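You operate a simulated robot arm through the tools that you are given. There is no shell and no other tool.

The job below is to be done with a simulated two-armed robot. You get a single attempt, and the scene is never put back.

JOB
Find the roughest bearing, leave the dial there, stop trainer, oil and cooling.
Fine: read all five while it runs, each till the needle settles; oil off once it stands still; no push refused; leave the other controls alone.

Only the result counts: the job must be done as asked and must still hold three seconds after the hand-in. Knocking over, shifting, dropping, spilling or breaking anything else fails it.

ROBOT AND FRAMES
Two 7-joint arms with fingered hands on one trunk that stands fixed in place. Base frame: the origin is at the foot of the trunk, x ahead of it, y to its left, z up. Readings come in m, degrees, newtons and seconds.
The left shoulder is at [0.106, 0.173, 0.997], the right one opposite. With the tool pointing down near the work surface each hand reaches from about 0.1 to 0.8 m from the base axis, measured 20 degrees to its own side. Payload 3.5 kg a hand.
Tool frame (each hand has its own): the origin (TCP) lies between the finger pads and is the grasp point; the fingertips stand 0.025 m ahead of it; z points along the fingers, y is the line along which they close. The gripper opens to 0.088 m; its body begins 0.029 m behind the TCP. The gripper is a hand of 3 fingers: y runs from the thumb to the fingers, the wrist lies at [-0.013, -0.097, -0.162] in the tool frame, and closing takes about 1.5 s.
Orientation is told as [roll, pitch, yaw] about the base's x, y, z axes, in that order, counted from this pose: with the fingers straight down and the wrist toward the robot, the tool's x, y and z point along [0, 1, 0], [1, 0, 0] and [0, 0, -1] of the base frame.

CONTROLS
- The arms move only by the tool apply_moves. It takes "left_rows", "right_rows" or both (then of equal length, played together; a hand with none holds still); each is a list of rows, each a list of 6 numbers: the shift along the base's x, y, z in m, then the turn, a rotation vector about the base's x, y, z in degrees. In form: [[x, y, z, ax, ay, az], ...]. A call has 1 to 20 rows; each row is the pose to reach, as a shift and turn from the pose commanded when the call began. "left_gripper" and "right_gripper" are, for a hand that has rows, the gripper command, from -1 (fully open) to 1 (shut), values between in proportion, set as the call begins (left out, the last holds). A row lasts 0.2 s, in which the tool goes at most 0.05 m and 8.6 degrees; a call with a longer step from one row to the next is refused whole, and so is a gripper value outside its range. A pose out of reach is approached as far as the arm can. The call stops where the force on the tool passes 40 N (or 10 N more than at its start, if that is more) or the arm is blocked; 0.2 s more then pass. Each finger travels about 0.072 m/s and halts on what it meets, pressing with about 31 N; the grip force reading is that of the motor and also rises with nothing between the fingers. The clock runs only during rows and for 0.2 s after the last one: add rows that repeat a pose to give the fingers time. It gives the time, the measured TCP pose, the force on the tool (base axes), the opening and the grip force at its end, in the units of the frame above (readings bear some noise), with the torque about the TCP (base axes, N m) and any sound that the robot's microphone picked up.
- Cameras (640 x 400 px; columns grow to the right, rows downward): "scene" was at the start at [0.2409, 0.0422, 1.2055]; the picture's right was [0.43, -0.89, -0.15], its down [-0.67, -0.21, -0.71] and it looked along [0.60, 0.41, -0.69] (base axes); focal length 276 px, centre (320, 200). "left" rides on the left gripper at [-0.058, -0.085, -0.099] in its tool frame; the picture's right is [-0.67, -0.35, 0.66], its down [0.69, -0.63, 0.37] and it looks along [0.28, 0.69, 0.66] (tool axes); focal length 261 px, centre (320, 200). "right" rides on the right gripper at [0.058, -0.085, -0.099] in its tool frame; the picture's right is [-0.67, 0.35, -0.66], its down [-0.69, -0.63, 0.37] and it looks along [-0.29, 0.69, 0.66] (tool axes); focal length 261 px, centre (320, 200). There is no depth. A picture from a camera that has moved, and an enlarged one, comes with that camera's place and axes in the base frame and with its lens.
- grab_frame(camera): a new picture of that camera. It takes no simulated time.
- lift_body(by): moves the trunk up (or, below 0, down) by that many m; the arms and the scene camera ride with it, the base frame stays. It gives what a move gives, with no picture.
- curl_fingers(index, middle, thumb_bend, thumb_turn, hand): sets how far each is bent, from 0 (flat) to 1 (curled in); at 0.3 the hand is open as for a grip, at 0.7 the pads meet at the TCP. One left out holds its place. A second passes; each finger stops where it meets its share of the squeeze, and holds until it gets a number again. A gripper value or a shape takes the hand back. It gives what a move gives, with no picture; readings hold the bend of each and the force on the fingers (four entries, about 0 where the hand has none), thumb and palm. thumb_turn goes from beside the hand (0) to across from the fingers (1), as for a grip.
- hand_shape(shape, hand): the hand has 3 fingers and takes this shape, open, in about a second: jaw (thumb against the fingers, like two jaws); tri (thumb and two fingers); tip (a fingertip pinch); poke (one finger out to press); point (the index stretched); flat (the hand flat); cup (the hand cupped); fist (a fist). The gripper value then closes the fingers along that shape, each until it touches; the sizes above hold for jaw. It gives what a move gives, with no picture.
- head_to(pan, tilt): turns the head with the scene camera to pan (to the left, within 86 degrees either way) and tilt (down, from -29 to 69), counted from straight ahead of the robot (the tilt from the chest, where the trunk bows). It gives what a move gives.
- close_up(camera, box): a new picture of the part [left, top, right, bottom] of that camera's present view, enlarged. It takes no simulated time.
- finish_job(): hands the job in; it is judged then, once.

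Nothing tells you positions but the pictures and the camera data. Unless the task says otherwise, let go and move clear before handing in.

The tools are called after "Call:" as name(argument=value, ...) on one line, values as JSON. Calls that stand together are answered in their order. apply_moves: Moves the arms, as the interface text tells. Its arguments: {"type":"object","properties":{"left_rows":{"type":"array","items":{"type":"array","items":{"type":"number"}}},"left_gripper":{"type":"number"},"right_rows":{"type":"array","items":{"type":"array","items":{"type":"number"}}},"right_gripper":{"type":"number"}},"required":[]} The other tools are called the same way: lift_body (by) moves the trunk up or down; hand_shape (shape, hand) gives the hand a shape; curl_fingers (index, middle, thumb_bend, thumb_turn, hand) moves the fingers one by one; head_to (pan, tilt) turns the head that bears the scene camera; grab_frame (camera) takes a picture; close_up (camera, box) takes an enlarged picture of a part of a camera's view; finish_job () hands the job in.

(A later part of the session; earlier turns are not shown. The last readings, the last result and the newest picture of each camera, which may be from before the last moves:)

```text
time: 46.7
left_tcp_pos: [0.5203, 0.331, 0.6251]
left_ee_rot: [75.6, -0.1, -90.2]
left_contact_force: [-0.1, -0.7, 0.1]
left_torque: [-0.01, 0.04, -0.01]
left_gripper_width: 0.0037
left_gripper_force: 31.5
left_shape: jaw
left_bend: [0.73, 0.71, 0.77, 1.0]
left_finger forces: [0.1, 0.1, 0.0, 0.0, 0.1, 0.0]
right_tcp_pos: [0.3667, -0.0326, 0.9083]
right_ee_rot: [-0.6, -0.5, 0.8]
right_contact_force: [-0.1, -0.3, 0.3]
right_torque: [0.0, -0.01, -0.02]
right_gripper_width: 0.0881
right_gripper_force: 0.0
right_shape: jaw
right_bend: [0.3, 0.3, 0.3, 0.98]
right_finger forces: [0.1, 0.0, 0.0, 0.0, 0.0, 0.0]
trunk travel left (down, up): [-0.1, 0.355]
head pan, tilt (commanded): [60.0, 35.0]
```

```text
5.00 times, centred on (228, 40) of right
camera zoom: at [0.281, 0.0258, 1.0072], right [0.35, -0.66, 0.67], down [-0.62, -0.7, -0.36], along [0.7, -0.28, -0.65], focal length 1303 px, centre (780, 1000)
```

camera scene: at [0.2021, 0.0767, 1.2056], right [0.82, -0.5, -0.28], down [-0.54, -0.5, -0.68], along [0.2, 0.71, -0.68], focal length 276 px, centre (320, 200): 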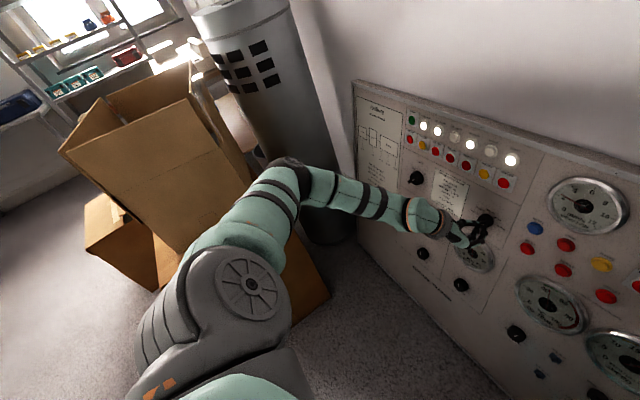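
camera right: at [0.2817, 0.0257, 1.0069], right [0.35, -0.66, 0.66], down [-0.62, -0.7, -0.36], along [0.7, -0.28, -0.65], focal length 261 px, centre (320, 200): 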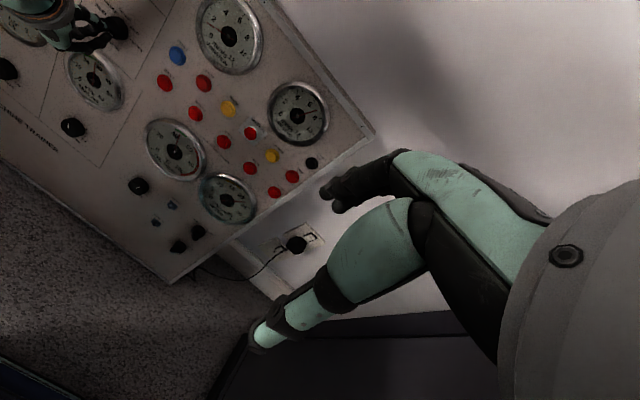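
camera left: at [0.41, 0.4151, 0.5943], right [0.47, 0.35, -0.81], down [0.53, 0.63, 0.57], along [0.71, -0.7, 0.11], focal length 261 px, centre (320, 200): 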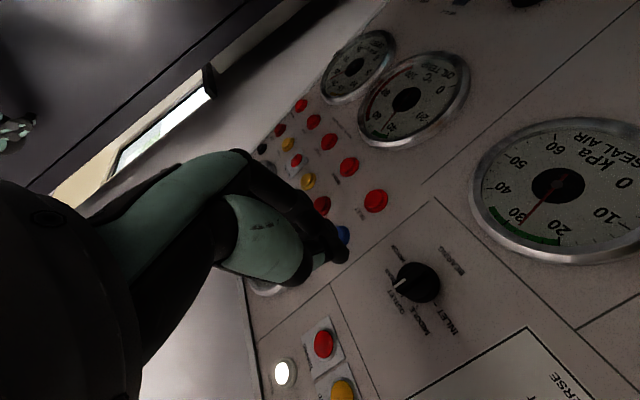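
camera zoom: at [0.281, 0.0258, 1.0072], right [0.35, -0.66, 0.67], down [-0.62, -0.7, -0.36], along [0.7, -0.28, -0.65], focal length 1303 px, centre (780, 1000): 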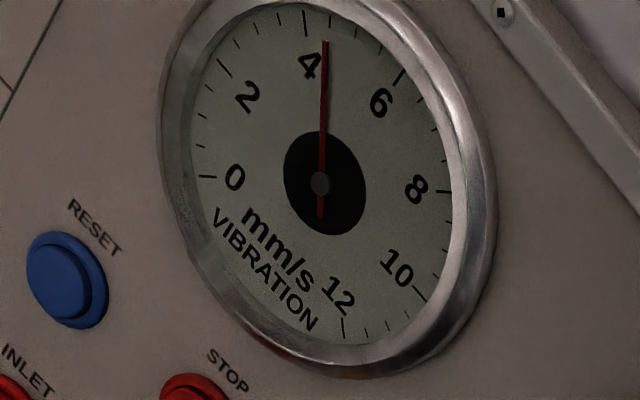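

The dial sits exactly on OUTLET as at the start, reading 4.4, and the hand is clear. Next I'll turn the hand upright again and form a one-finger poke for pressing STOP.

Call:
apply_moves(left_rows=[[-0.003, 0, 0.002, -7.92, 0, 2.04], [-0.006, 0, 0.004, -15.84, 0, 4.07], [-0.009, 0, 0.006, -23.76, 0, 6.11], [-0.012, 0, 0.008, -31.68, 0, 8.15], [-0.015, 0, 0.01, -39.6, 0, 10.19], [-0.018, 0, 0.012, -47.52, 0, 12.22], [-0.021, 0, 0.014, -55.44, 0, 14.26], [-0.024, 0, 0.016, -63.36, 0, 16.3], [-0.027, 0, 0.018, -71.28, 0, 18.34], [-0.03, 0, 0.02, -79.2, 0, 20.37], [-0.03, 0, 0.02, -87.12, 0, 22.41]])

Call:
hand_shape(hand="left", shape="poke")

Call:
grab_frame(camera="scene")

Call:
grab_frame(camera="left")

Call:
grab_frame(camera="right")

```text
time: 49.1
left_tcp_pos: [0.4904, 0.3303, 0.645]
left_ee_rot: [-0.2, -75.6, 0.2]
left_contact_force: [-0.1, 0.9, -0.1]
left_torque: [0.0, 0.01, -0.02]
left_gripper_width: 0.0035
left_gripper_force: 31.1
left_shape: jaw
left_bend: [0.73, 0.71, 0.77, 1.0]
left_finger forces: [0.0, 0.1, 0.1, 0.1, 0.1, 0.0]
right_tcp_pos: [0.3678, -0.0322, 0.9092]
right_ee_rot: [-0.6, -0.5, 0.9]
right_contact_force: [-0.1, 0.1, -0.7]
right_torque: [0.0, 0.01, 0.0]
right_gripper_width: 0.0881
right_gripper_force: 0.1
right_shape: jaw
right_bend: [0.3, 0.3, 0.3, 0.98]
right_finger forces: [0.0, 0.1, 0.0, 0.0, 0.0, 0.0]
trunk travel left (down, up): [-0.1, 0.355]
head pan, tilt (commanded): [60.0, 35.0]
```

```text
time: 50.0
left_tcp_pos: [0.4918, 0.3314, 0.6449]
left_ee_rot: [0.5, -75.6, -0.4]
left_contact_force: [0.3, 0.6, 0.3]
left_torque: [0.02, -0.01, -0.01]
left_gripper_width: 0.0
left_gripper_force: 0.1
left_shape: poke
left_bend: [0.7, 0.7, 1.0, 1.0]
left_finger forces: [0.1, 0.1, 0.0, 0.0, 0.0, 0.0]
right_tcp_pos: [0.3671, -0.0318, 0.9091]
right_ee_rot: [-0.6, -0.3, 0.8]
right_contact_force: [-0.4, 0.4, 0.2]
right_torque: [-0.02, -0.01, 0.02]
right_gripper_width: 0.088
right_gripper_force: 0.1
right_shape: jaw
right_bend: [0.3, 0.3, 0.3, 0.98]
right_finger forces: [0.1, 0.0, 0.1, 0.1, 0.1, 0.1]
trunk travel left (down, up): [-0.1, 0.355]
head pan, tilt (commanded): [60.0, 35.0]
```

```text
taken
camera scene: at [0.2015, 0.0765, 1.2058], right [0.82, -0.5, -0.28], down [-0.54, -0.5, -0.68], along [0.2, 0.71, -0.68], focal length 276 px, centre (320, 200)
```

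scene: 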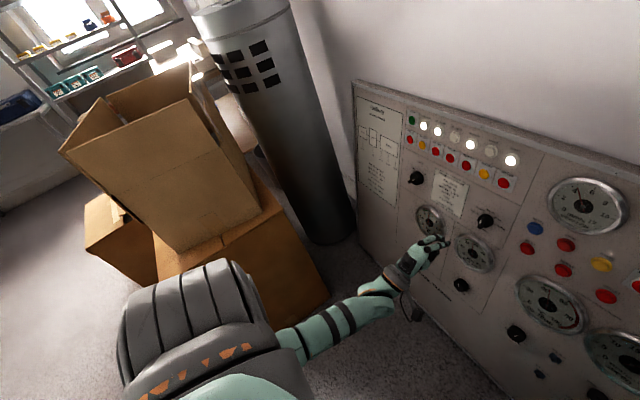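

```text
taken
camera left: at [0.3742, 0.2728, 0.5868], right [0.55, -0.67, -0.5], down [0.2, 0.69, -0.7], along [0.81, 0.28, 0.51], focal length 261 px, centre (320, 200)
```

left: 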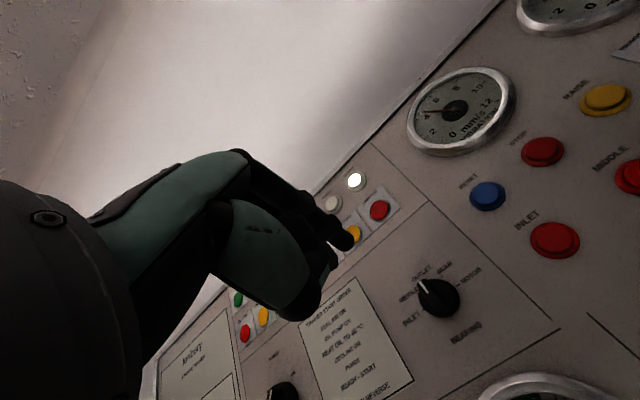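

```text
taken
camera right: at [0.2813, 0.0258, 1.007], right [0.35, -0.66, 0.67], down [-0.62, -0.7, -0.36], along [0.7, -0.28, -0.65], focal length 261 px, centre (320, 200)
```

right: 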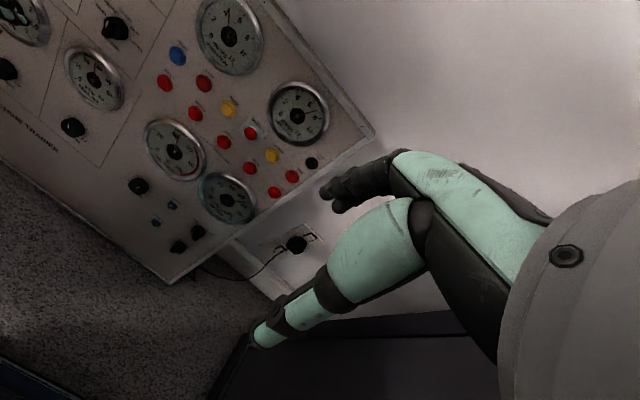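

The hand is now in a poke-like shape with thumb curled. I'll zoom in to see exactly which fingers stick out.

Call:
close_up(camera="scene", box=[370, 210, 466, 270])

Call:
close_up(camera="left", box=[200, 140, 392, 260])

```text
6.67 times, centred on (418, 240) of scene
camera zoom: at [0.2015, 0.0765, 1.2058], right [0.82, -0.5, -0.28], down [-0.54, -0.5, -0.68], along [0.2, 0.71, -0.68], focal length 1840 px, centre (-333, -67)
```

zoom: 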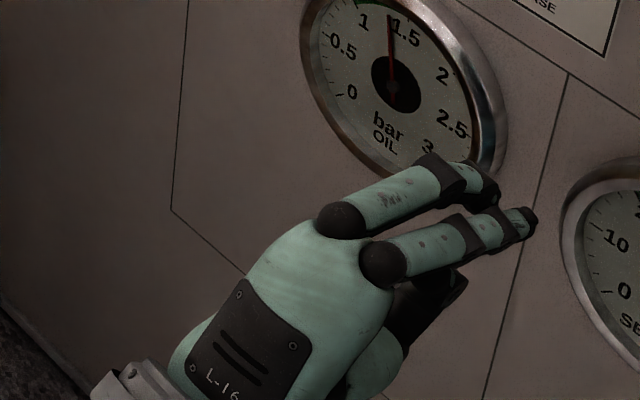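

```text
3.33 times, centred on (296, 200) of left
camera zoom: at [0.3742, 0.2728, 0.5868], right [0.55, -0.67, -0.5], down [0.2, 0.69, -0.7], along [0.81, 0.28, 0.51], focal length 869 px, centre (400, 200)
```

zoom: 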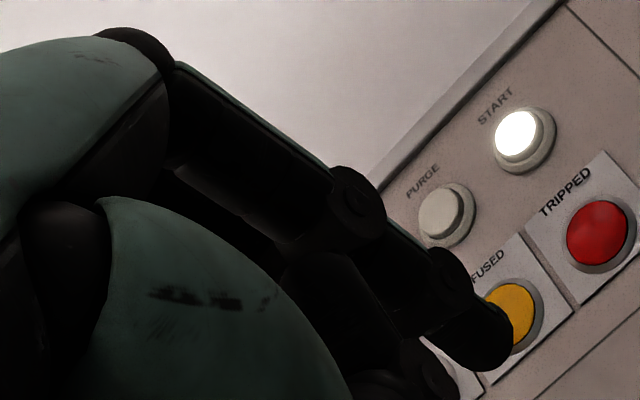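

One finger seems to extend while the other is still curling. I'll give the hand a moment to finish and look again.

Call:
apply_moves(left_rows=[[0, 0, 0, 0, 0, 0], [0, 0, 0, 0, 0, 0], [0, 0, 0, 0, 0, 0], [0, 0, 0, 0, 0, 0]])

Call:
close_up(camera="scene", box=[370, 210, 466, 270])

```text
time: 51.0
left_tcp_pos: [0.491, 0.3301, 0.6441]
left_ee_rot: [0.4, -75.5, -0.3]
left_contact_force: [-0.8, -0.4, 0.1]
left_torque: [-0.04, -0.04, 0.0]
left_gripper_width: 0.0
left_gripper_force: 0.1
left_shape: poke
left_bend: [0.7, 0.7, 1.0, 1.0]
left_finger forces: [0.0, 0.1, 0.0, 0.0, 0.0, 0.1]
right_tcp_pos: [0.3682, -0.0321, 0.9086]
right_ee_rot: [-0.6, -0.4, 0.9]
right_contact_force: [-0.9, 0.3, 0.3]
right_torque: [0.01, 0.04, -0.01]
right_gripper_width: 0.088
right_gripper_force: 0.0
right_shape: jaw
right_bend: [0.3, 0.3, 0.3, 0.98]
right_finger forces: [0.0, 0.0, 0.0, 0.1, 0.0, 0.0]
trunk travel left (down, up): [-0.1, 0.355]
head pan, tilt (commanded): [60.0, 35.0]
```

```text
6.67 times, centred on (418, 240) of scene
camera zoom: at [0.2015, 0.0765, 1.2058], right [0.82, -0.5, -0.28], down [-0.54, -0.5, -0.68], along [0.2, 0.71, -0.68], focal length 1840 px, centre (-333, -67)
```

zoom: 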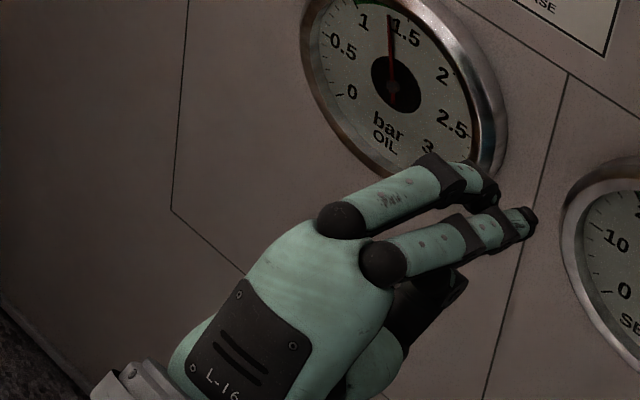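

The index sticks out straight, its tip near tool position [-0.009, -0.003, 0.024], with the middle finger only partly curled. I'll curl the middle fully so only the index can touch a button.

Call:
curl_fingers(hand="left", middle=1.0, thumb_bend=1.0)

Call:
close_up(camera="scene", box=[370, 210, 466, 270])

Call:
close_up(camera="left", box=[200, 140, 392, 260])

```text
time: 52.0
left_tcp_pos: [0.4916, 0.3313, 0.6457]
left_ee_rot: [0.3, -75.6, -0.3]
left_contact_force: [-0.5, -0.3, 0.7]
left_torque: [0.0, -0.01, -0.01]
left_gripper_width: 0.0146
left_gripper_force: 0.0
left_shape: fingers
left_bend: [0.7, 0.99, 0.96, 1.0]
left_finger forces: [0.0, 0.0, 0.0, 0.0, 0.0, 0.1]
right_tcp_pos: [0.3672, -0.0324, 0.9094]
right_ee_rot: [-0.6, -0.4, 0.7]
right_contact_force: [-0.6, -1.1, 0.0]
right_torque: [-0.01, 0.02, 0.01]
right_gripper_width: 0.0882
right_gripper_force: 0.0
right_shape: jaw
right_bend: [0.3, 0.3, 0.3, 0.98]
right_finger forces: [0.0, 0.0, 0.0, 0.1, 0.0, 0.0]
trunk travel left (down, up): [-0.1, 0.355]
head pan, tilt (commanded): [60.0, 35.0]
```

```text
6.67 times, centred on (418, 240) of scene
camera zoom: at [0.2015, 0.0765, 1.2058], right [0.82, -0.5, -0.28], down [-0.54, -0.5, -0.68], along [0.2, 0.71, -0.68], focal length 1840 px, centre (-333, -67)
```

zoom: 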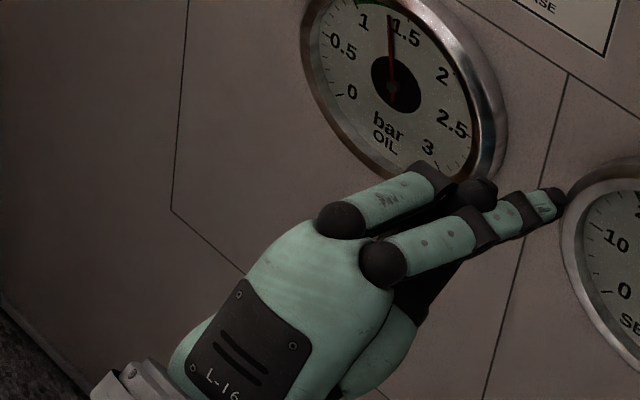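

```text
3.33 times, centred on (296, 200) of left
camera zoom: at [0.3742, 0.2728, 0.5869], right [0.55, -0.67, -0.5], down [0.2, 0.69, -0.7], along [0.81, 0.28, 0.51], focal length 869 px, centre (400, 200)
```

zoom: 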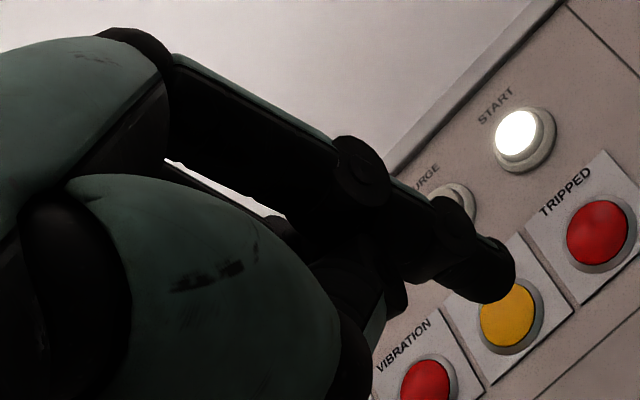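

With the middle curled, the index tip sits near tool position [-0.0135, 0.011, 0.027] and leads everything else. I'll take fresh zooms of the STOP button from the cameras to pin down its place.

Call:
close_up(camera="scene", box=[520, 210, 616, 270])

Call:
close_up(camera="right", box=[150, 40, 246, 100])

Call:
close_up(camera="left", box=[460, 110, 620, 210])

```text
6.67 times, centred on (568, 240) of scene
camera zoom: at [0.2015, 0.0765, 1.2058], right [0.82, -0.5, -0.28], down [-0.54, -0.5, -0.68], along [0.2, 0.71, -0.68], focal length 1840 px, centre (-1333, -67)
```

zoom: 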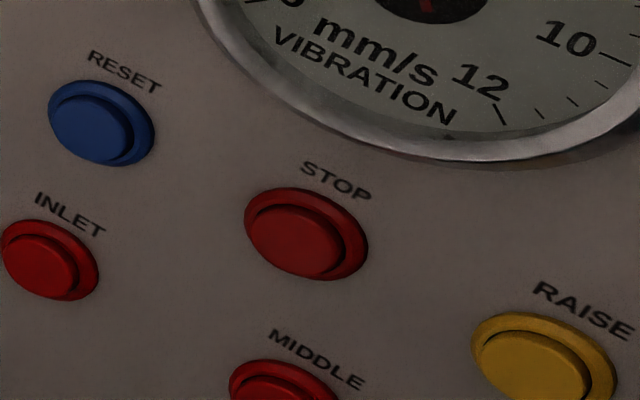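

```text
6.67 times, centred on (198, 70) of right
camera zoom: at [0.2813, 0.0258, 1.0071], right [0.35, -0.66, 0.67], down [-0.62, -0.7, -0.36], along [0.7, -0.28, -0.65], focal length 1738 px, centre (1133, 1067)
```

zoom: 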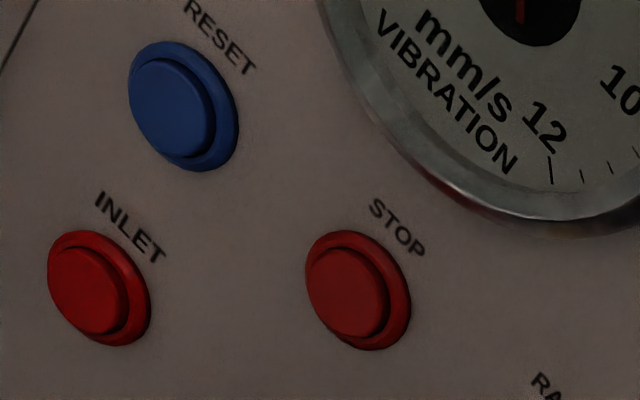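

```text
4.00 times, centred on (540, 160) of left
camera zoom: at [0.3742, 0.2728, 0.5869], right [0.55, -0.67, -0.5], down [0.2, 0.69, -0.7], along [0.81, 0.28, 0.51], focal length 1043 px, centre (-560, 360)
```

zoom: 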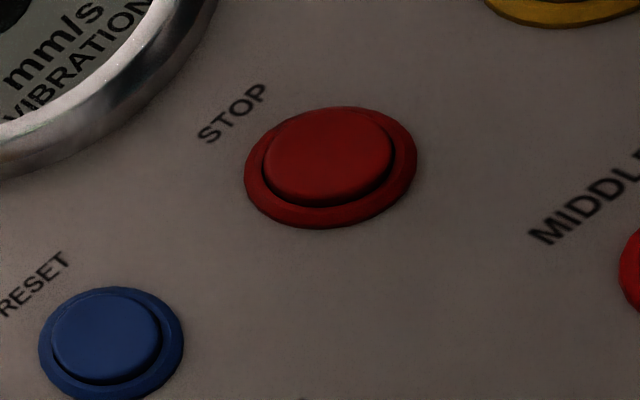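

STOP's cap is at about [0.657, 0.177, 0.639], roughly 3 cm across. I'll bring the index to 4 cm in front of it and check alignment.

Call:
apply_moves(left_rows=[[0, -0.028, 0, 0, 0, 0], [0, -0.056, 0, 0, 0, 0], [0, -0.084, 0, 0, 0, 0], [0, -0.112, 0, 0, 0, 0], [0, -0.1405, 0, 0, 0, 0], [0.025, -0.1405, 0, 0, 0, 0], [0.05, -0.1405, 0, 0, 0, 0], [0.075, -0.1405, 0, 0, 0, 0], [0.098, -0.1405, 0, 0, 0, 0]])

Call:
close_up(camera="scene", box=[500, 190, 628, 270])

Call:
close_up(camera="right", box=[120, 20, 264, 110])

Call:
grab_frame(camera="left")

```text
time: 54.0
left_tcp_pos: [0.5897, 0.1916, 0.6448]
left_ee_rot: [0.2, -75.4, -0.3]
left_contact_force: [0.2, -0.3, 0.2]
left_torque: [-0.03, 0.02, -0.03]
left_gripper_width: 0.0145
left_gripper_force: 0.0
left_shape: fingers
left_bend: [0.7, 1.0, 0.96, 1.0]
left_finger forces: [0.1, 0.0, 0.0, 0.0, 0.0, 0.0]
right_tcp_pos: [0.3678, -0.0314, 0.908]
right_ee_rot: [-0.7, -0.4, 0.8]
right_contact_force: [0.4, -0.4, 0.5]
right_torque: [-0.04, 0.0, 0.0]
right_gripper_width: 0.088
right_gripper_force: 0.0
right_shape: jaw
right_bend: [0.3, 0.3, 0.3, 0.98]
right_finger forces: [0.2, 0.0, 0.0, 0.1, 0.0, 0.1]
trunk travel left (down, up): [-0.1, 0.355]
head pan, tilt (commanded): [60.0, 35.0]
```

```text
5.00 times, centred on (564, 230) of scene
camera zoom: at [0.2019, 0.0764, 1.2057], right [0.82, -0.5, -0.28], down [-0.54, -0.5, -0.68], along [0.2, 0.71, -0.68], focal length 1380 px, centre (-900, 50)
```

zoom: 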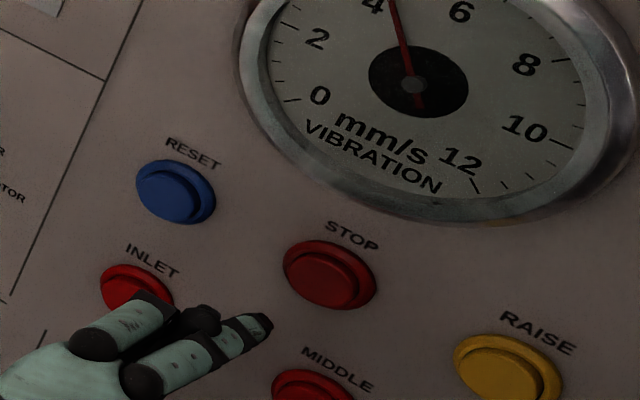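

```text
4.44 times, centred on (192, 65) of right
camera zoom: at [0.2817, 0.0258, 1.0069], right [0.35, -0.66, 0.66], down [-0.62, -0.7, -0.36], along [0.7, -0.28, -0.65], focal length 1158 px, centre (889, 800)
```

zoom: 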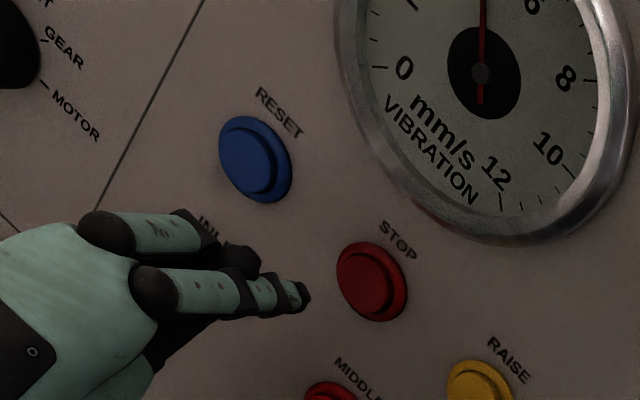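

```text
taken
camera left: at [0.473, 0.1326, 0.5865], right [0.55, -0.67, -0.5], down [0.2, 0.69, -0.7], along [0.81, 0.28, 0.51], focal length 261 px, centre (320, 200)
```

left: 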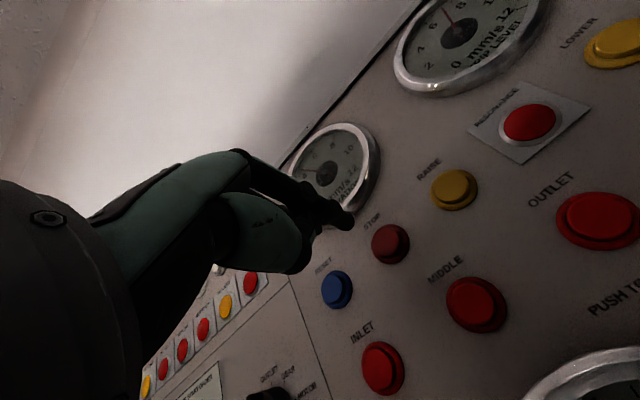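

The tip lines up with the STOP cap in both the head and right views. I'll advance to just short of it and check once more before pressing.

Call:
apply_moves(left_rows=[[0.0155, 0, -0.004, 0, 0, 0], [0.03, 0, -0.0077, 0, 0, 0]])

Call:
close_up(camera="scene", box=[500, 190, 628, 270])

Call:
close_up(camera="right", box=[120, 20, 264, 110])

```text
time: 54.6
left_tcp_pos: [0.6201, 0.1914, 0.6358]
left_ee_rot: [0.4, -75.6, -0.4]
left_contact_force: [-0.2, -0.5, -0.1]
left_torque: [0.0, -0.02, 0.01]
left_gripper_width: 0.0147
left_gripper_force: 0.0
left_shape: fingers
left_bend: [0.7, 1.0, 0.96, 1.0]
left_finger forces: [0.0, 0.0, 0.0, 0.0, 0.0, 0.0]
right_tcp_pos: [0.3678, -0.0326, 0.9076]
right_ee_rot: [-0.6, -0.4, 0.9]
right_contact_force: [-0.2, -1.2, -0.8]
right_torque: [0.0, -0.01, -0.02]
right_gripper_width: 0.0883
right_gripper_force: 0.1
right_shape: jaw
right_bend: [0.3, 0.3, 0.3, 0.98]
right_finger forces: [0.1, 0.0, 0.1, 0.0, 0.0, 0.0]
trunk travel left (down, up): [-0.1, 0.355]
head pan, tilt (commanded): [60.0, 35.0]
```

```text
5.00 times, centred on (564, 230) of scene
camera zoom: at [0.2017, 0.0765, 1.2057], right [0.82, -0.5, -0.28], down [-0.54, -0.5, -0.68], along [0.2, 0.71, -0.68], focal length 1380 px, centre (-900, 50)
```

zoom: 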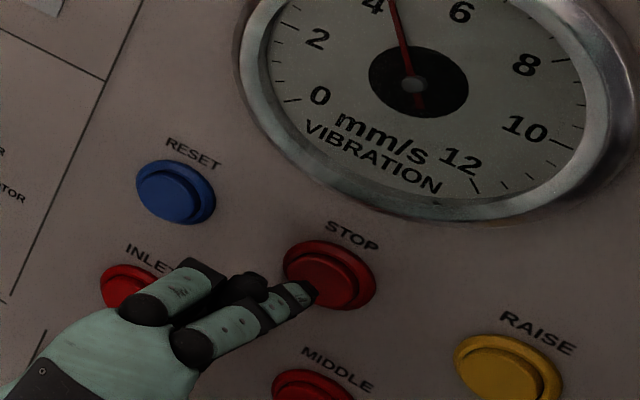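

```text
4.44 times, centred on (192, 65) of right
camera zoom: at [0.2815, 0.0258, 1.007], right [0.35, -0.66, 0.67], down [-0.62, -0.7, -0.36], along [0.7, -0.28, -0.65], focal length 1158 px, centre (889, 800)
```

zoom: 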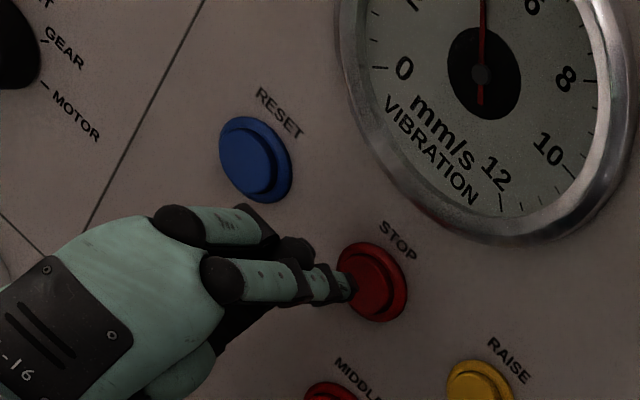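

The index is about 1 cm from the cap centre and everything else is farther back. I'll press in small steps along the normal.

Call:
apply_moves(left_rows=[[0.0058, 0, -0.0015, 0, 0, 0], [0.0087, 0, -0.0022, 0, 0, 0], [0.0116, 0, -0.003, 0, 0, 0], [0.0136, 0, -0.0035, 0, 0, 0]])

Call:
close_up(camera="scene", box=[500, 190, 628, 270])

Call:
close_up(camera="scene", box=[395, 100, 539, 190])

```text
time: 55.6
left_tcp_pos: [0.6323, 0.1916, 0.633]
left_ee_rot: [0.4, -75.6, -0.3]
left_contact_force: [-4.0, -0.5, 1.2]
left_torque: [0.03, -0.06, -0.05]
left_gripper_width: 0.0145
left_gripper_force: 2.0
left_shape: fingers
left_bend: [0.7, 1.0, 0.96, 1.0]
left_finger forces: [4.0, 0.1, 0.0, 0.1, 0.0, 0.1]
right_tcp_pos: [0.3662, -0.0339, 0.9078]
right_ee_rot: [-0.6, -0.4, 0.8]
right_contact_force: [-0.6, 0.6, -0.3]
right_torque: [-0.02, -0.02, 0.02]
right_gripper_width: 0.0877
right_gripper_force: 0.0
right_shape: jaw
right_bend: [0.3, 0.3, 0.3, 0.98]
right_finger forces: [0.0, 0.0, 0.0, 0.0, 0.0, 0.0]
trunk travel left (down, up): [-0.1, 0.355]
head pan, tilt (commanded): [60.0, 35.0]
heard: click
```

```text
5.00 times, centred on (564, 230) of scene
camera zoom: at [0.2008, 0.0763, 1.2059], right [0.82, -0.5, -0.28], down [-0.54, -0.5, -0.68], along [0.2, 0.71, -0.68], focal length 1380 px, centre (-900, 50)
```

zoom: 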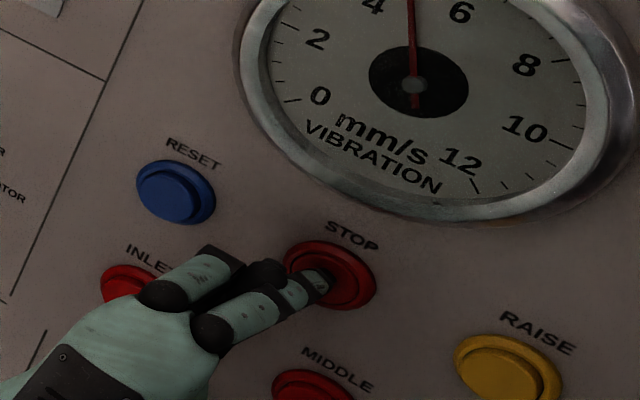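

```text
4.44 times, centred on (467, 145) of scene
camera zoom: at [0.2008, 0.0763, 1.2059], right [0.82, -0.5, -0.28], down [-0.54, -0.5, -0.68], along [0.2, 0.71, -0.68], focal length 1227 px, centre (-333, 444)
```

zoom: 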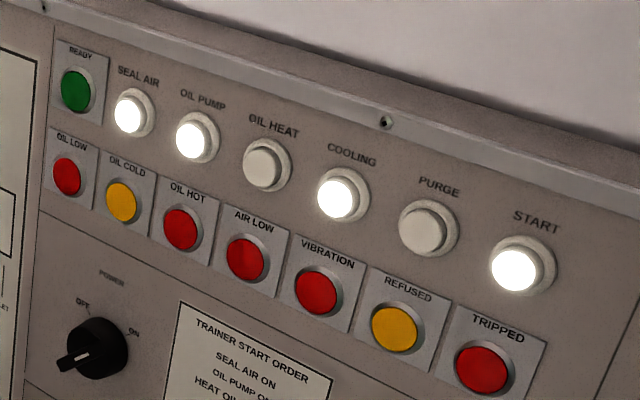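

A click was heard and the vibration needle is already moving as the machine changes speed. I'll release the button straight back and check the speed gauge and lamps.

Call:
apply_moves(left_rows=[[-0.0145, 0, 0.0037, 0, 0, 0], [-0.0339, 0, 0.0087, 0, 0, 0], [-0.0533, 0, 0.0137, 0, 0, 0]])

Call:
head_to(pan=40, tilt=33)

Call:
grab_frame(camera="scene")

Call:
close_up(camera="right", box=[140, 0, 340, 240])

```text
time: 56.4
left_tcp_pos: [0.5782, 0.1891, 0.6473]
left_ee_rot: [0.1, -75.6, -0.3]
left_contact_force: [-0.5, -0.4, 0.4]
left_torque: [-0.01, -0.02, 0.0]
left_gripper_width: 0.0144
left_gripper_force: 0.2
left_shape: fingers
left_bend: [0.7, 1.0, 0.96, 1.0]
left_finger forces: [0.1, 0.0, 0.1, 0.1, 0.0, 0.0]
right_tcp_pos: [0.3677, -0.0306, 0.9091]
right_ee_rot: [-0.5, -0.4, 0.8]
right_contact_force: [0.2, -0.1, -0.3]
right_torque: [0.01, -0.01, 0.01]
right_gripper_width: 0.088
right_gripper_force: 0.0
right_shape: jaw
right_bend: [0.3, 0.3, 0.3, 0.98]
right_finger forces: [0.1, 0.0, 0.0, 0.0, 0.0, 0.1]
trunk travel left (down, up): [-0.1, 0.355]
head pan, tilt (commanded): [60.0, 35.0]
```

```text
time: 57.2
left_tcp_pos: [0.5785, 0.19, 0.6471]
left_ee_rot: [0.3, -75.6, -0.3]
left_contact_force: [-0.2, 0.1, 0.3]
left_torque: [0.02, 0.01, -0.01]
left_gripper_width: 0.0148
left_gripper_force: 0.0
left_shape: fingers
left_bend: [0.7, 1.0, 0.96, 1.0]
left_finger forces: [0.1, 0.1, 0.0, 0.0, 0.0, 0.0]
right_tcp_pos: [0.3679, -0.0315, 0.9075]
right_ee_rot: [-0.6, -0.4, 0.8]
right_contact_force: [0.8, 0.7, -1.1]
right_torque: [0.0, 0.02, 0.02]
right_gripper_width: 0.0878
right_gripper_force: 0.1
right_shape: jaw
right_bend: [0.3, 0.3, 0.3, 0.98]
right_finger forces: [0.0, 0.0, 0.0, 0.0, 0.1, 0.0]
trunk travel left (down, up): [-0.1, 0.355]
head pan, tilt (commanded): [40.0, 33.0]
```

```text
taken
camera scene: at [0.2253, 0.0575, 1.2009], right [0.61, -0.77, -0.21], down [-0.67, -0.35, -0.66], along [0.43, 0.54, -0.72], focal length 276 px, centre (320, 200)
```

scene: 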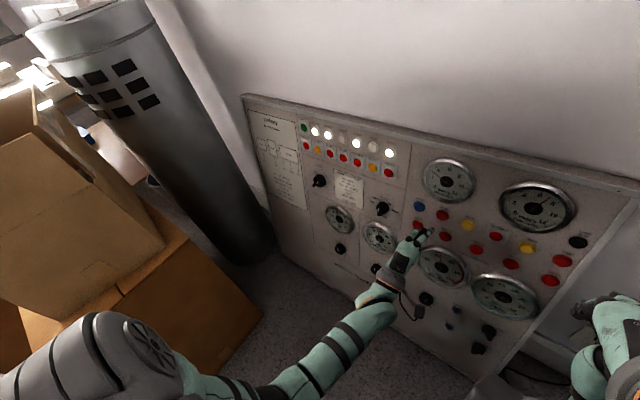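

```text
1.67 times, centred on (240, 120) of right
camera zoom: at [0.2813, 0.0258, 1.0071], right [0.35, -0.66, 0.67], down [-0.62, -0.7, -0.36], along [0.7, -0.28, -0.65], focal length 434 px, centre (453, 333)
```

zoom: 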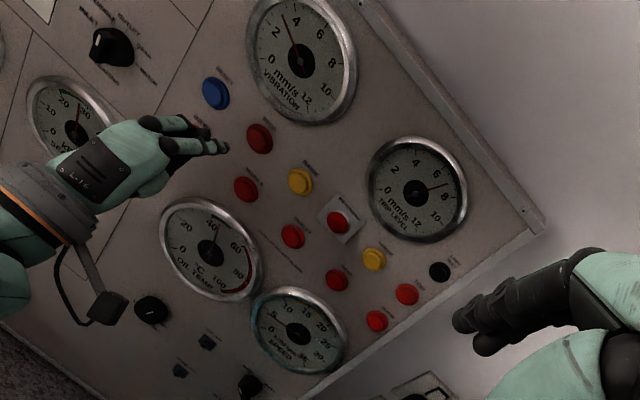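

STOP took effect: the speed gauge is falling. I'll zoom on the speed gauge and the lamp row, and measure the COOLING and OIL PUMP keys.

Call:
close_up(camera="scene", box=[460, 260, 556, 330])

Call:
close_up(camera="scene", box=[296, 112, 408, 182])

Call:
grab_frame(camera="left")

```text
5.71 times, centred on (508, 295) of scene
camera zoom: at [0.2253, 0.0575, 1.2009], right [0.61, -0.77, -0.21], down [-0.67, -0.35, -0.66], along [0.43, 0.54, -0.72], focal length 1577 px, centre (-754, -343)
```

zoom: 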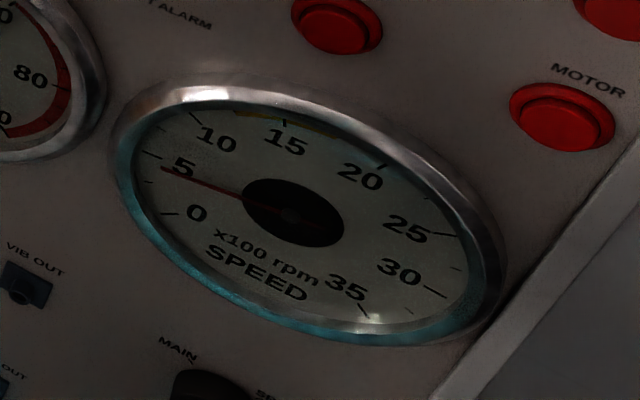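

```text
5.71 times, centred on (352, 147) of scene
camera zoom: at [0.2253, 0.0575, 1.2009], right [0.61, -0.77, -0.21], down [-0.67, -0.35, -0.66], along [0.43, 0.54, -0.72], focal length 1577 px, centre (137, 503)
```

zoom: 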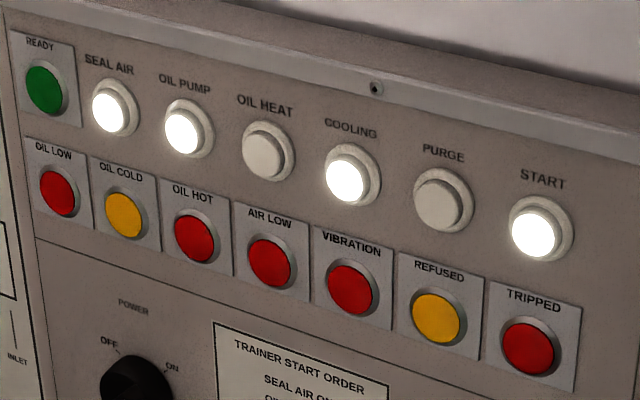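

```text
taken
camera left: at [0.4616, 0.1312, 0.5897], right [0.55, -0.67, -0.5], down [0.2, 0.69, -0.7], along [0.81, 0.28, 0.51], focal length 261 px, centre (320, 200)
```

left: 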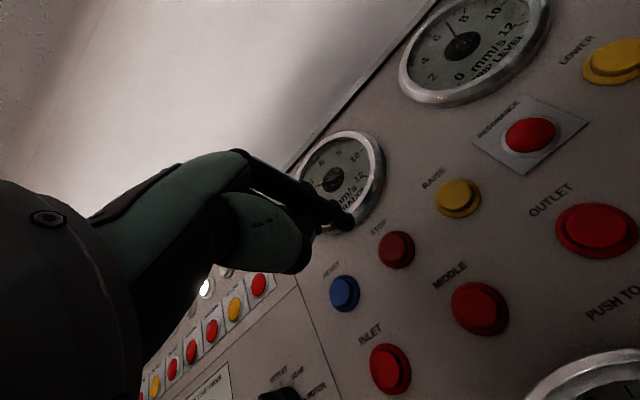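

The speed is down to a few hundred rpm. COOLING is at about [0.6855, 0.418, 0.765] and OIL PUMP at [0.6855, 0.513, 0.765]; I'll move the hand to a standoff in front of COOLING while the machine runs out.

Call:
apply_moves(left_rows=[[-0.02, 0, 0.04, 0, 0, 0], [-0.02, 0.02, 0.08, 0, 0, 0], [-0.02, 0.05, 0.11, 0, 0, 0], [-0.01, 0.095, 0.1235, 0, 0, 0], [0, 0.14, 0.1235, 0, 0, 0], [0.01, 0.185, 0.1235, 0, 0, 0], [0.02, 0.22, 0.1235, 0, 0, 0], [0.03, 0.241, 0.1235, 0, 0, 0], [0.0384, 0.241, 0.1235, 0, 0, 0]])

Call:
close_up(camera="scene", box=[460, 260, 556, 330])

Call:
close_up(camera="scene", box=[296, 100, 424, 180])

Call:
grab_frame(camera="left")

```text
time: 59.2
left_tcp_pos: [0.6186, 0.433, 0.7698]
left_ee_rot: [0.4, -75.6, -0.2]
left_contact_force: [-0.4, 0.1, -0.7]
left_torque: [0.05, -0.01, -0.02]
left_gripper_width: 0.0146
left_gripper_force: 0.2
left_shape: fingers
left_bend: [0.7, 1.0, 0.96, 1.0]
left_finger forces: [0.1, 0.1, 0.0, 0.0, 0.1, 0.1]
right_tcp_pos: [0.3681, -0.0318, 0.908]
right_ee_rot: [-0.6, -0.4, 0.7]
right_contact_force: [0.6, 0.5, -0.6]
right_torque: [0.01, 0.01, 0.01]
right_gripper_width: 0.0879
right_gripper_force: 0.1
right_shape: jaw
right_bend: [0.3, 0.3, 0.3, 0.98]
right_finger forces: [0.1, 0.1, 0.0, 0.0, 0.0, 0.0]
trunk travel left (down, up): [-0.1, 0.355]
head pan, tilt (commanded): [40.0, 33.0]
```

```text
5.71 times, centred on (508, 295) of scene
camera zoom: at [0.2256, 0.0574, 1.2008], right [0.61, -0.77, -0.21], down [-0.67, -0.35, -0.66], along [0.43, 0.54, -0.72], focal length 1577 px, centre (-754, -343)
```

zoom: 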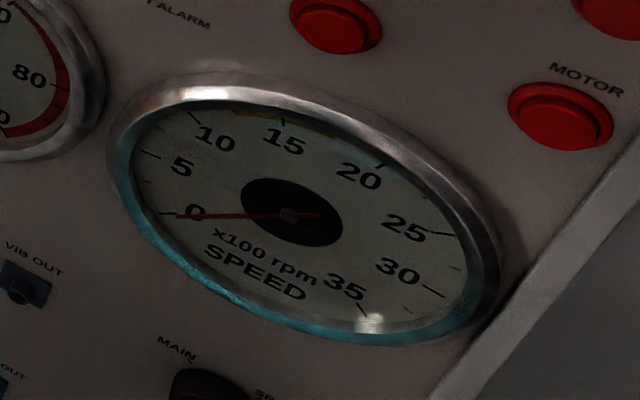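

```text
5.00 times, centred on (360, 140) of scene
camera zoom: at [0.2256, 0.0574, 1.2008], right [0.61, -0.77, -0.21], down [-0.67, -0.35, -0.66], along [0.43, 0.54, -0.72], focal length 1380 px, centre (120, 500)
```

zoom: 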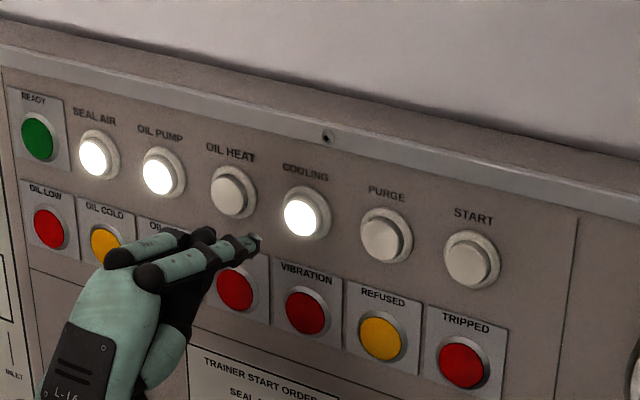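

```text
taken
camera left: at [0.5019, 0.3743, 0.7129], right [0.55, -0.67, -0.5], down [0.2, 0.69, -0.7], along [0.81, 0.28, 0.51], focal length 261 px, centre (320, 200)
```

left: 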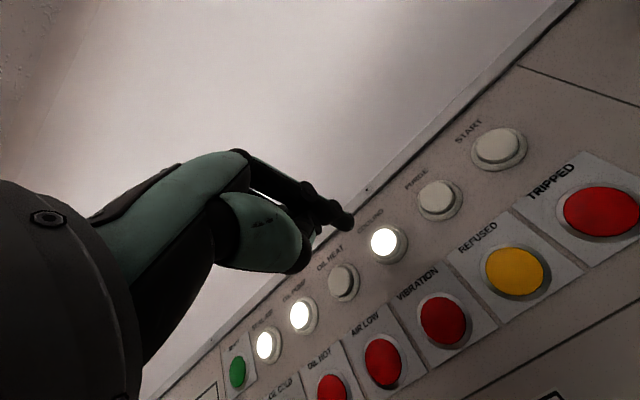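

START has gone dark, REFUSED and TRIPPED are unlit-steady as before, and the speed reads about 0. I'll close in to just short of COOLING and wait a couple of seconds to be sure it stands still.

Call:
apply_moves(left_rows=[[0.015, 0, -0.004, 0, 0, 0], [0.029, 0, -0.008, 0, 0, 0], [0.029, 0, -0.008, 0, 0, 0], [0.029, 0, -0.008, 0, 0, 0], [0.029, 0, -0.008, 0, 0, 0], [0.029, 0, -0.008, 0, 0, 0], [0.029, 0, -0.008, 0, 0, 0], [0.029, 0, -0.008, 0, 0, 0], [0.029, 0, -0.008, 0, 0, 0], [0.029, 0, -0.008, 0, 0, 0]])

Call:
close_up(camera="scene", box=[460, 260, 556, 330])

Call:
close_up(camera="scene", box=[312, 112, 408, 172])

Call:
close_up(camera="left", box=[280, 160, 440, 260])

```text
time: 61.4
left_tcp_pos: [0.6472, 0.4328, 0.762]
left_ee_rot: [0.3, -75.6, -0.3]
left_contact_force: [0.6, 0.1, -0.8]
left_torque: [-0.01, -0.03, -0.01]
left_gripper_width: 0.0149
left_gripper_force: 0.0
left_shape: fingers
left_bend: [0.7, 1.0, 0.96, 1.0]
left_finger forces: [0.0, 0.1, 0.1, 0.0, 0.0, 0.0]
right_tcp_pos: [0.3673, -0.0325, 0.9087]
right_ee_rot: [-0.6, -0.5, 0.9]
right_contact_force: [0.2, -0.7, 0.8]
right_torque: [0.01, -0.01, 0.0]
right_gripper_width: 0.0878
right_gripper_force: 0.0
right_shape: jaw
right_bend: [0.3, 0.3, 0.3, 0.98]
right_finger forces: [0.0, 0.0, 0.0, 0.1, 0.1, 0.1]
trunk travel left (down, up): [-0.1, 0.355]
head pan, tilt (commanded): [40.0, 33.0]
```

```text
5.71 times, centred on (508, 295) of scene
camera zoom: at [0.2255, 0.0575, 1.2008], right [0.61, -0.77, -0.21], down [-0.67, -0.35, -0.66], along [0.43, 0.54, -0.72], focal length 1577 px, centre (-754, -343)
```

zoom: 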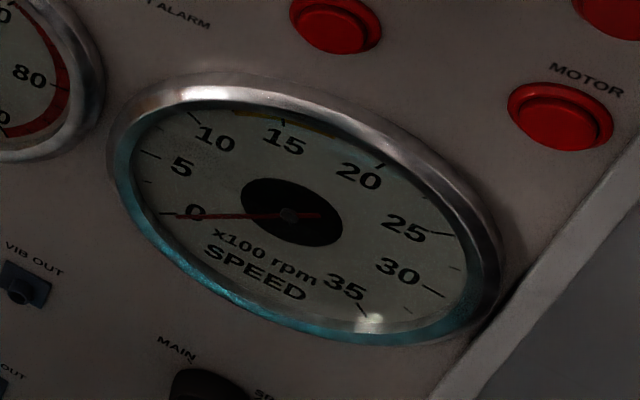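

```text
6.67 times, centred on (360, 142) of scene
camera zoom: at [0.2255, 0.0575, 1.2008], right [0.61, -0.77, -0.21], down [-0.67, -0.35, -0.66], along [0.43, 0.54, -0.72], focal length 1840 px, centre (53, 587)
```

zoom: 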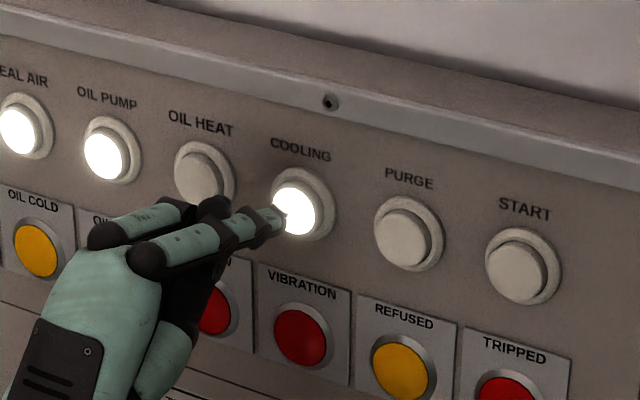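

```text
4.00 times, centred on (360, 210) of left
camera zoom: at [0.5305, 0.3736, 0.7048], right [0.55, -0.67, -0.5], down [0.2, 0.69, -0.7], along [0.81, 0.28, 0.51], focal length 1043 px, centre (160, 160)
```

zoom: 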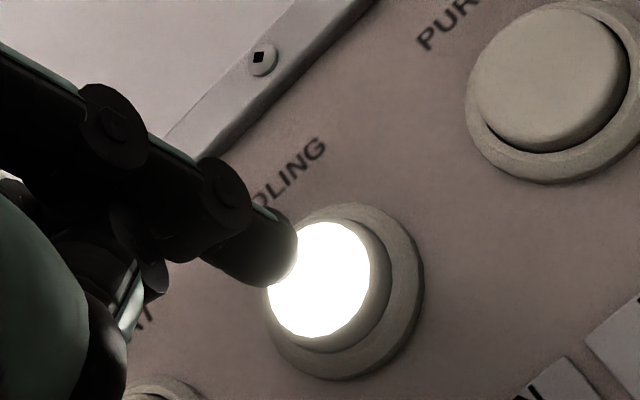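

The index tip is about 1 cm from the COOLING cap and heading for its centre; the speed stays at zero. I'll press COOLING in small steps.

Call:
apply_moves(left_rows=[[0.0058, 0, -0.0015, 0, 0, 0], [0.0087, 0, -0.0022, 0, 0, 0], [0.0116, 0, -0.003, 0, 0, 0], [0.0136, 0, -0.0035, 0, 0, 0]])

Call:
close_up(camera="scene", box=[296, 100, 424, 180])

```text
time: 62.4
left_tcp_pos: [0.6602, 0.4339, 0.7605]
left_ee_rot: [0.4, -75.7, -0.4]
left_contact_force: [-8.0, -0.9, 2.5]
left_torque: [0.0, -0.11, -0.12]
left_gripper_width: 0.0148
left_gripper_force: 4.1
left_shape: fingers
left_bend: [0.7, 1.0, 0.96, 1.0]
left_finger forces: [8.5, 0.0, 0.0, 0.1, 0.0, 0.0]
right_tcp_pos: [0.3654, -0.033, 0.9094]
right_ee_rot: [-0.7, -0.6, 0.8]
right_contact_force: [0.0, 0.4, -0.4]
right_torque: [-0.01, -0.01, -0.02]
right_gripper_width: 0.0879
right_gripper_force: 0.1
right_shape: jaw
right_bend: [0.3, 0.3, 0.3, 0.98]
right_finger forces: [0.1, 0.0, 0.1, 0.0, 0.1, 0.0]
trunk travel left (down, up): [-0.1, 0.355]
head pan, tilt (commanded): [40.0, 33.0]
heard: click
```

```text
5.00 times, centred on (360, 140) of scene
camera zoom: at [0.2236, 0.0572, 1.2013], right [0.61, -0.77, -0.21], down [-0.67, -0.35, -0.66], along [0.43, 0.54, -0.72], focal length 1380 px, centre (120, 500)
```

zoom: 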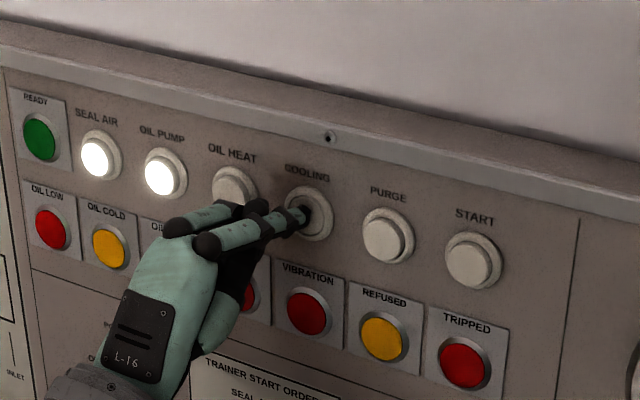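

COOLING clicked and its lamp went out, with REFUSED not lit. I'll retract and move 9.5 cm left to a standoff in front of OIL PUMP.

Call:
apply_moves(left_rows=[[-0.0145, 0, 0.0037, 0, 0, 0], [-0.0339, 0, 0.0087, 0, 0, 0], [-0.0455, 0, 0.0117, 0, 0, 0], [-0.0455, 0.032, 0.0117, 0, 0, 0], [-0.0455, 0.064, 0.0117, 0, 0, 0], [-0.0455, 0.095, 0.0117, 0, 0, 0], [-0.0426, 0.095, 0.0115, 0, 0, 0]])

Call:
close_up(camera="scene", box=[290, 100, 418, 180])

Call:
grab_frame(camera="left")

Call:
close_up(camera="scene", box=[420, 150, 580, 330])

```text
time: 64.0
left_tcp_pos: [0.616, 0.5267, 0.77]
left_ee_rot: [0.4, -75.6, -0.4]
left_contact_force: [0.2, 0.4, -0.5]
left_torque: [0.04, 0.0, -0.01]
left_gripper_width: 0.0148
left_gripper_force: 0.1
left_shape: fingers
left_bend: [0.7, 1.0, 0.96, 1.0]
left_finger forces: [0.1, 0.0, 0.1, 0.0, 0.0, 0.0]
right_tcp_pos: [0.3669, -0.0327, 0.9079]
right_ee_rot: [-0.6, -0.4, 0.8]
right_contact_force: [-0.5, -0.1, -0.3]
right_torque: [-0.01, 0.0, 0.05]
right_gripper_width: 0.0879
right_gripper_force: 0.0
right_shape: jaw
right_bend: [0.3, 0.3, 0.3, 0.98]
right_finger forces: [0.0, 0.0, 0.0, 0.0, 0.0, 0.0]
trunk travel left (down, up): [-0.1, 0.355]
head pan, tilt (commanded): [40.0, 33.0]
```

```text
5.00 times, centred on (354, 140) of scene
camera zoom: at [0.2255, 0.0573, 1.2008], right [0.61, -0.77, -0.21], down [-0.67, -0.35, -0.66], along [0.43, 0.54, -0.72], focal length 1380 px, centre (150, 500)
```

zoom: 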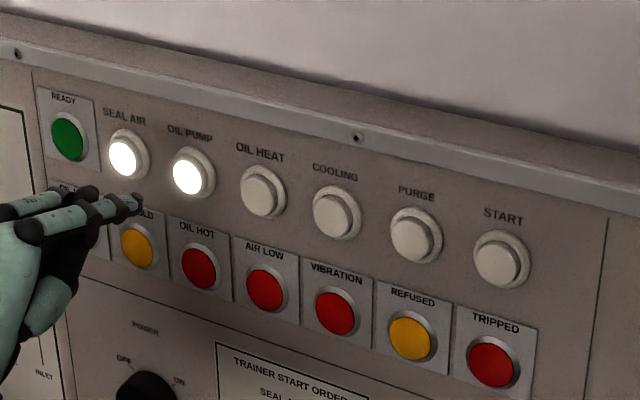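

```text
taken
camera left: at [0.5, 0.4679, 0.7126], right [0.55, -0.67, -0.5], down [0.2, 0.69, -0.7], along [0.81, 0.28, 0.51], focal length 261 px, centre (320, 200)
```

left: 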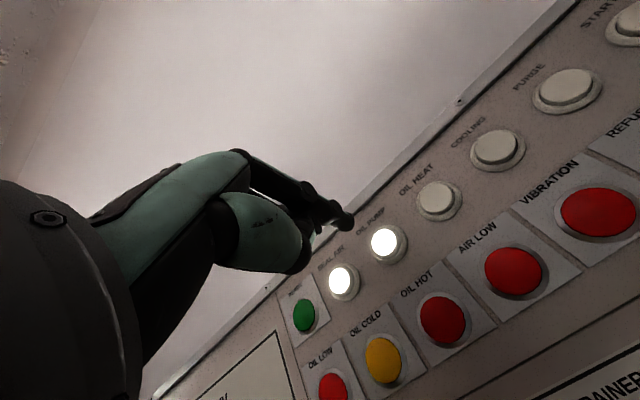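

```text
2.22 times, centred on (500, 240) of scene
camera zoom: at [0.2255, 0.0573, 1.2008], right [0.61, -0.77, -0.21], down [-0.67, -0.35, -0.66], along [0.43, 0.54, -0.72], focal length 613 px, centre (-80, 111)
```

zoom: 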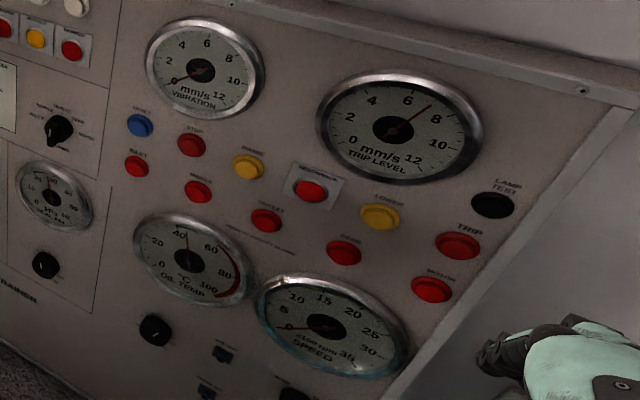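

OIL PUMP appears at the very same place in the hand camera as COOLING did, and speed and vibration both read zero. I'll approach and press OIL PUMP with the same stroke.

Call:
apply_moves(left_rows=[[0.015, 0, -0.004, 0, 0, 0], [0.029, 0, -0.008, 0, 0, 0], [0.0348, 0, -0.0095, 0, 0, 0], [0.0377, 0, -0.0102, 0, 0, 0], [0.0406, 0, -0.011, 0, 0, 0], [0.0426, 0, -0.0115, 0, 0, 0]])

Call:
close_up(camera="scene", box=[290, 100, 418, 180])

```text
time: 65.4
left_tcp_pos: [0.6584, 0.5262, 0.7594]
left_ee_rot: [0.2, -75.7, -0.4]
left_contact_force: [-6.6, -1.6, 1.2]
left_torque: [0.0, -0.06, -0.1]
left_gripper_width: 0.0149
left_gripper_force: 3.2
left_shape: fingers
left_bend: [0.7, 1.0, 0.96, 1.0]
left_finger forces: [7.0, 0.1, 0.0, 0.0, 0.1, 0.1]
right_tcp_pos: [0.366, -0.0329, 0.9095]
right_ee_rot: [-0.6, -0.4, 0.8]
right_contact_force: [1.1, 0.2, -0.6]
right_torque: [-0.01, 0.0, 0.0]
right_gripper_width: 0.088
right_gripper_force: 0.0
right_shape: jaw
right_bend: [0.3, 0.3, 0.3, 0.98]
right_finger forces: [0.0, 0.0, 0.0, 0.0, 0.0, 0.0]
trunk travel left (down, up): [-0.1, 0.355]
head pan, tilt (commanded): [40.0, 33.0]
heard: click
```

```text
5.00 times, centred on (354, 140) of scene
camera zoom: at [0.2241, 0.0572, 1.2011], right [0.61, -0.77, -0.21], down [-0.67, -0.35, -0.66], along [0.43, 0.54, -0.72], focal length 1380 px, centre (150, 500)
```

zoom: 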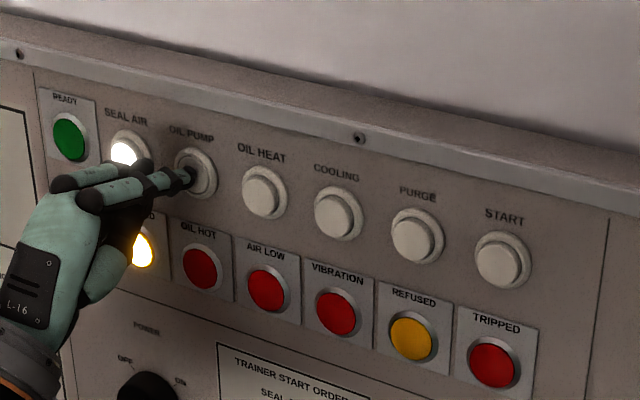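

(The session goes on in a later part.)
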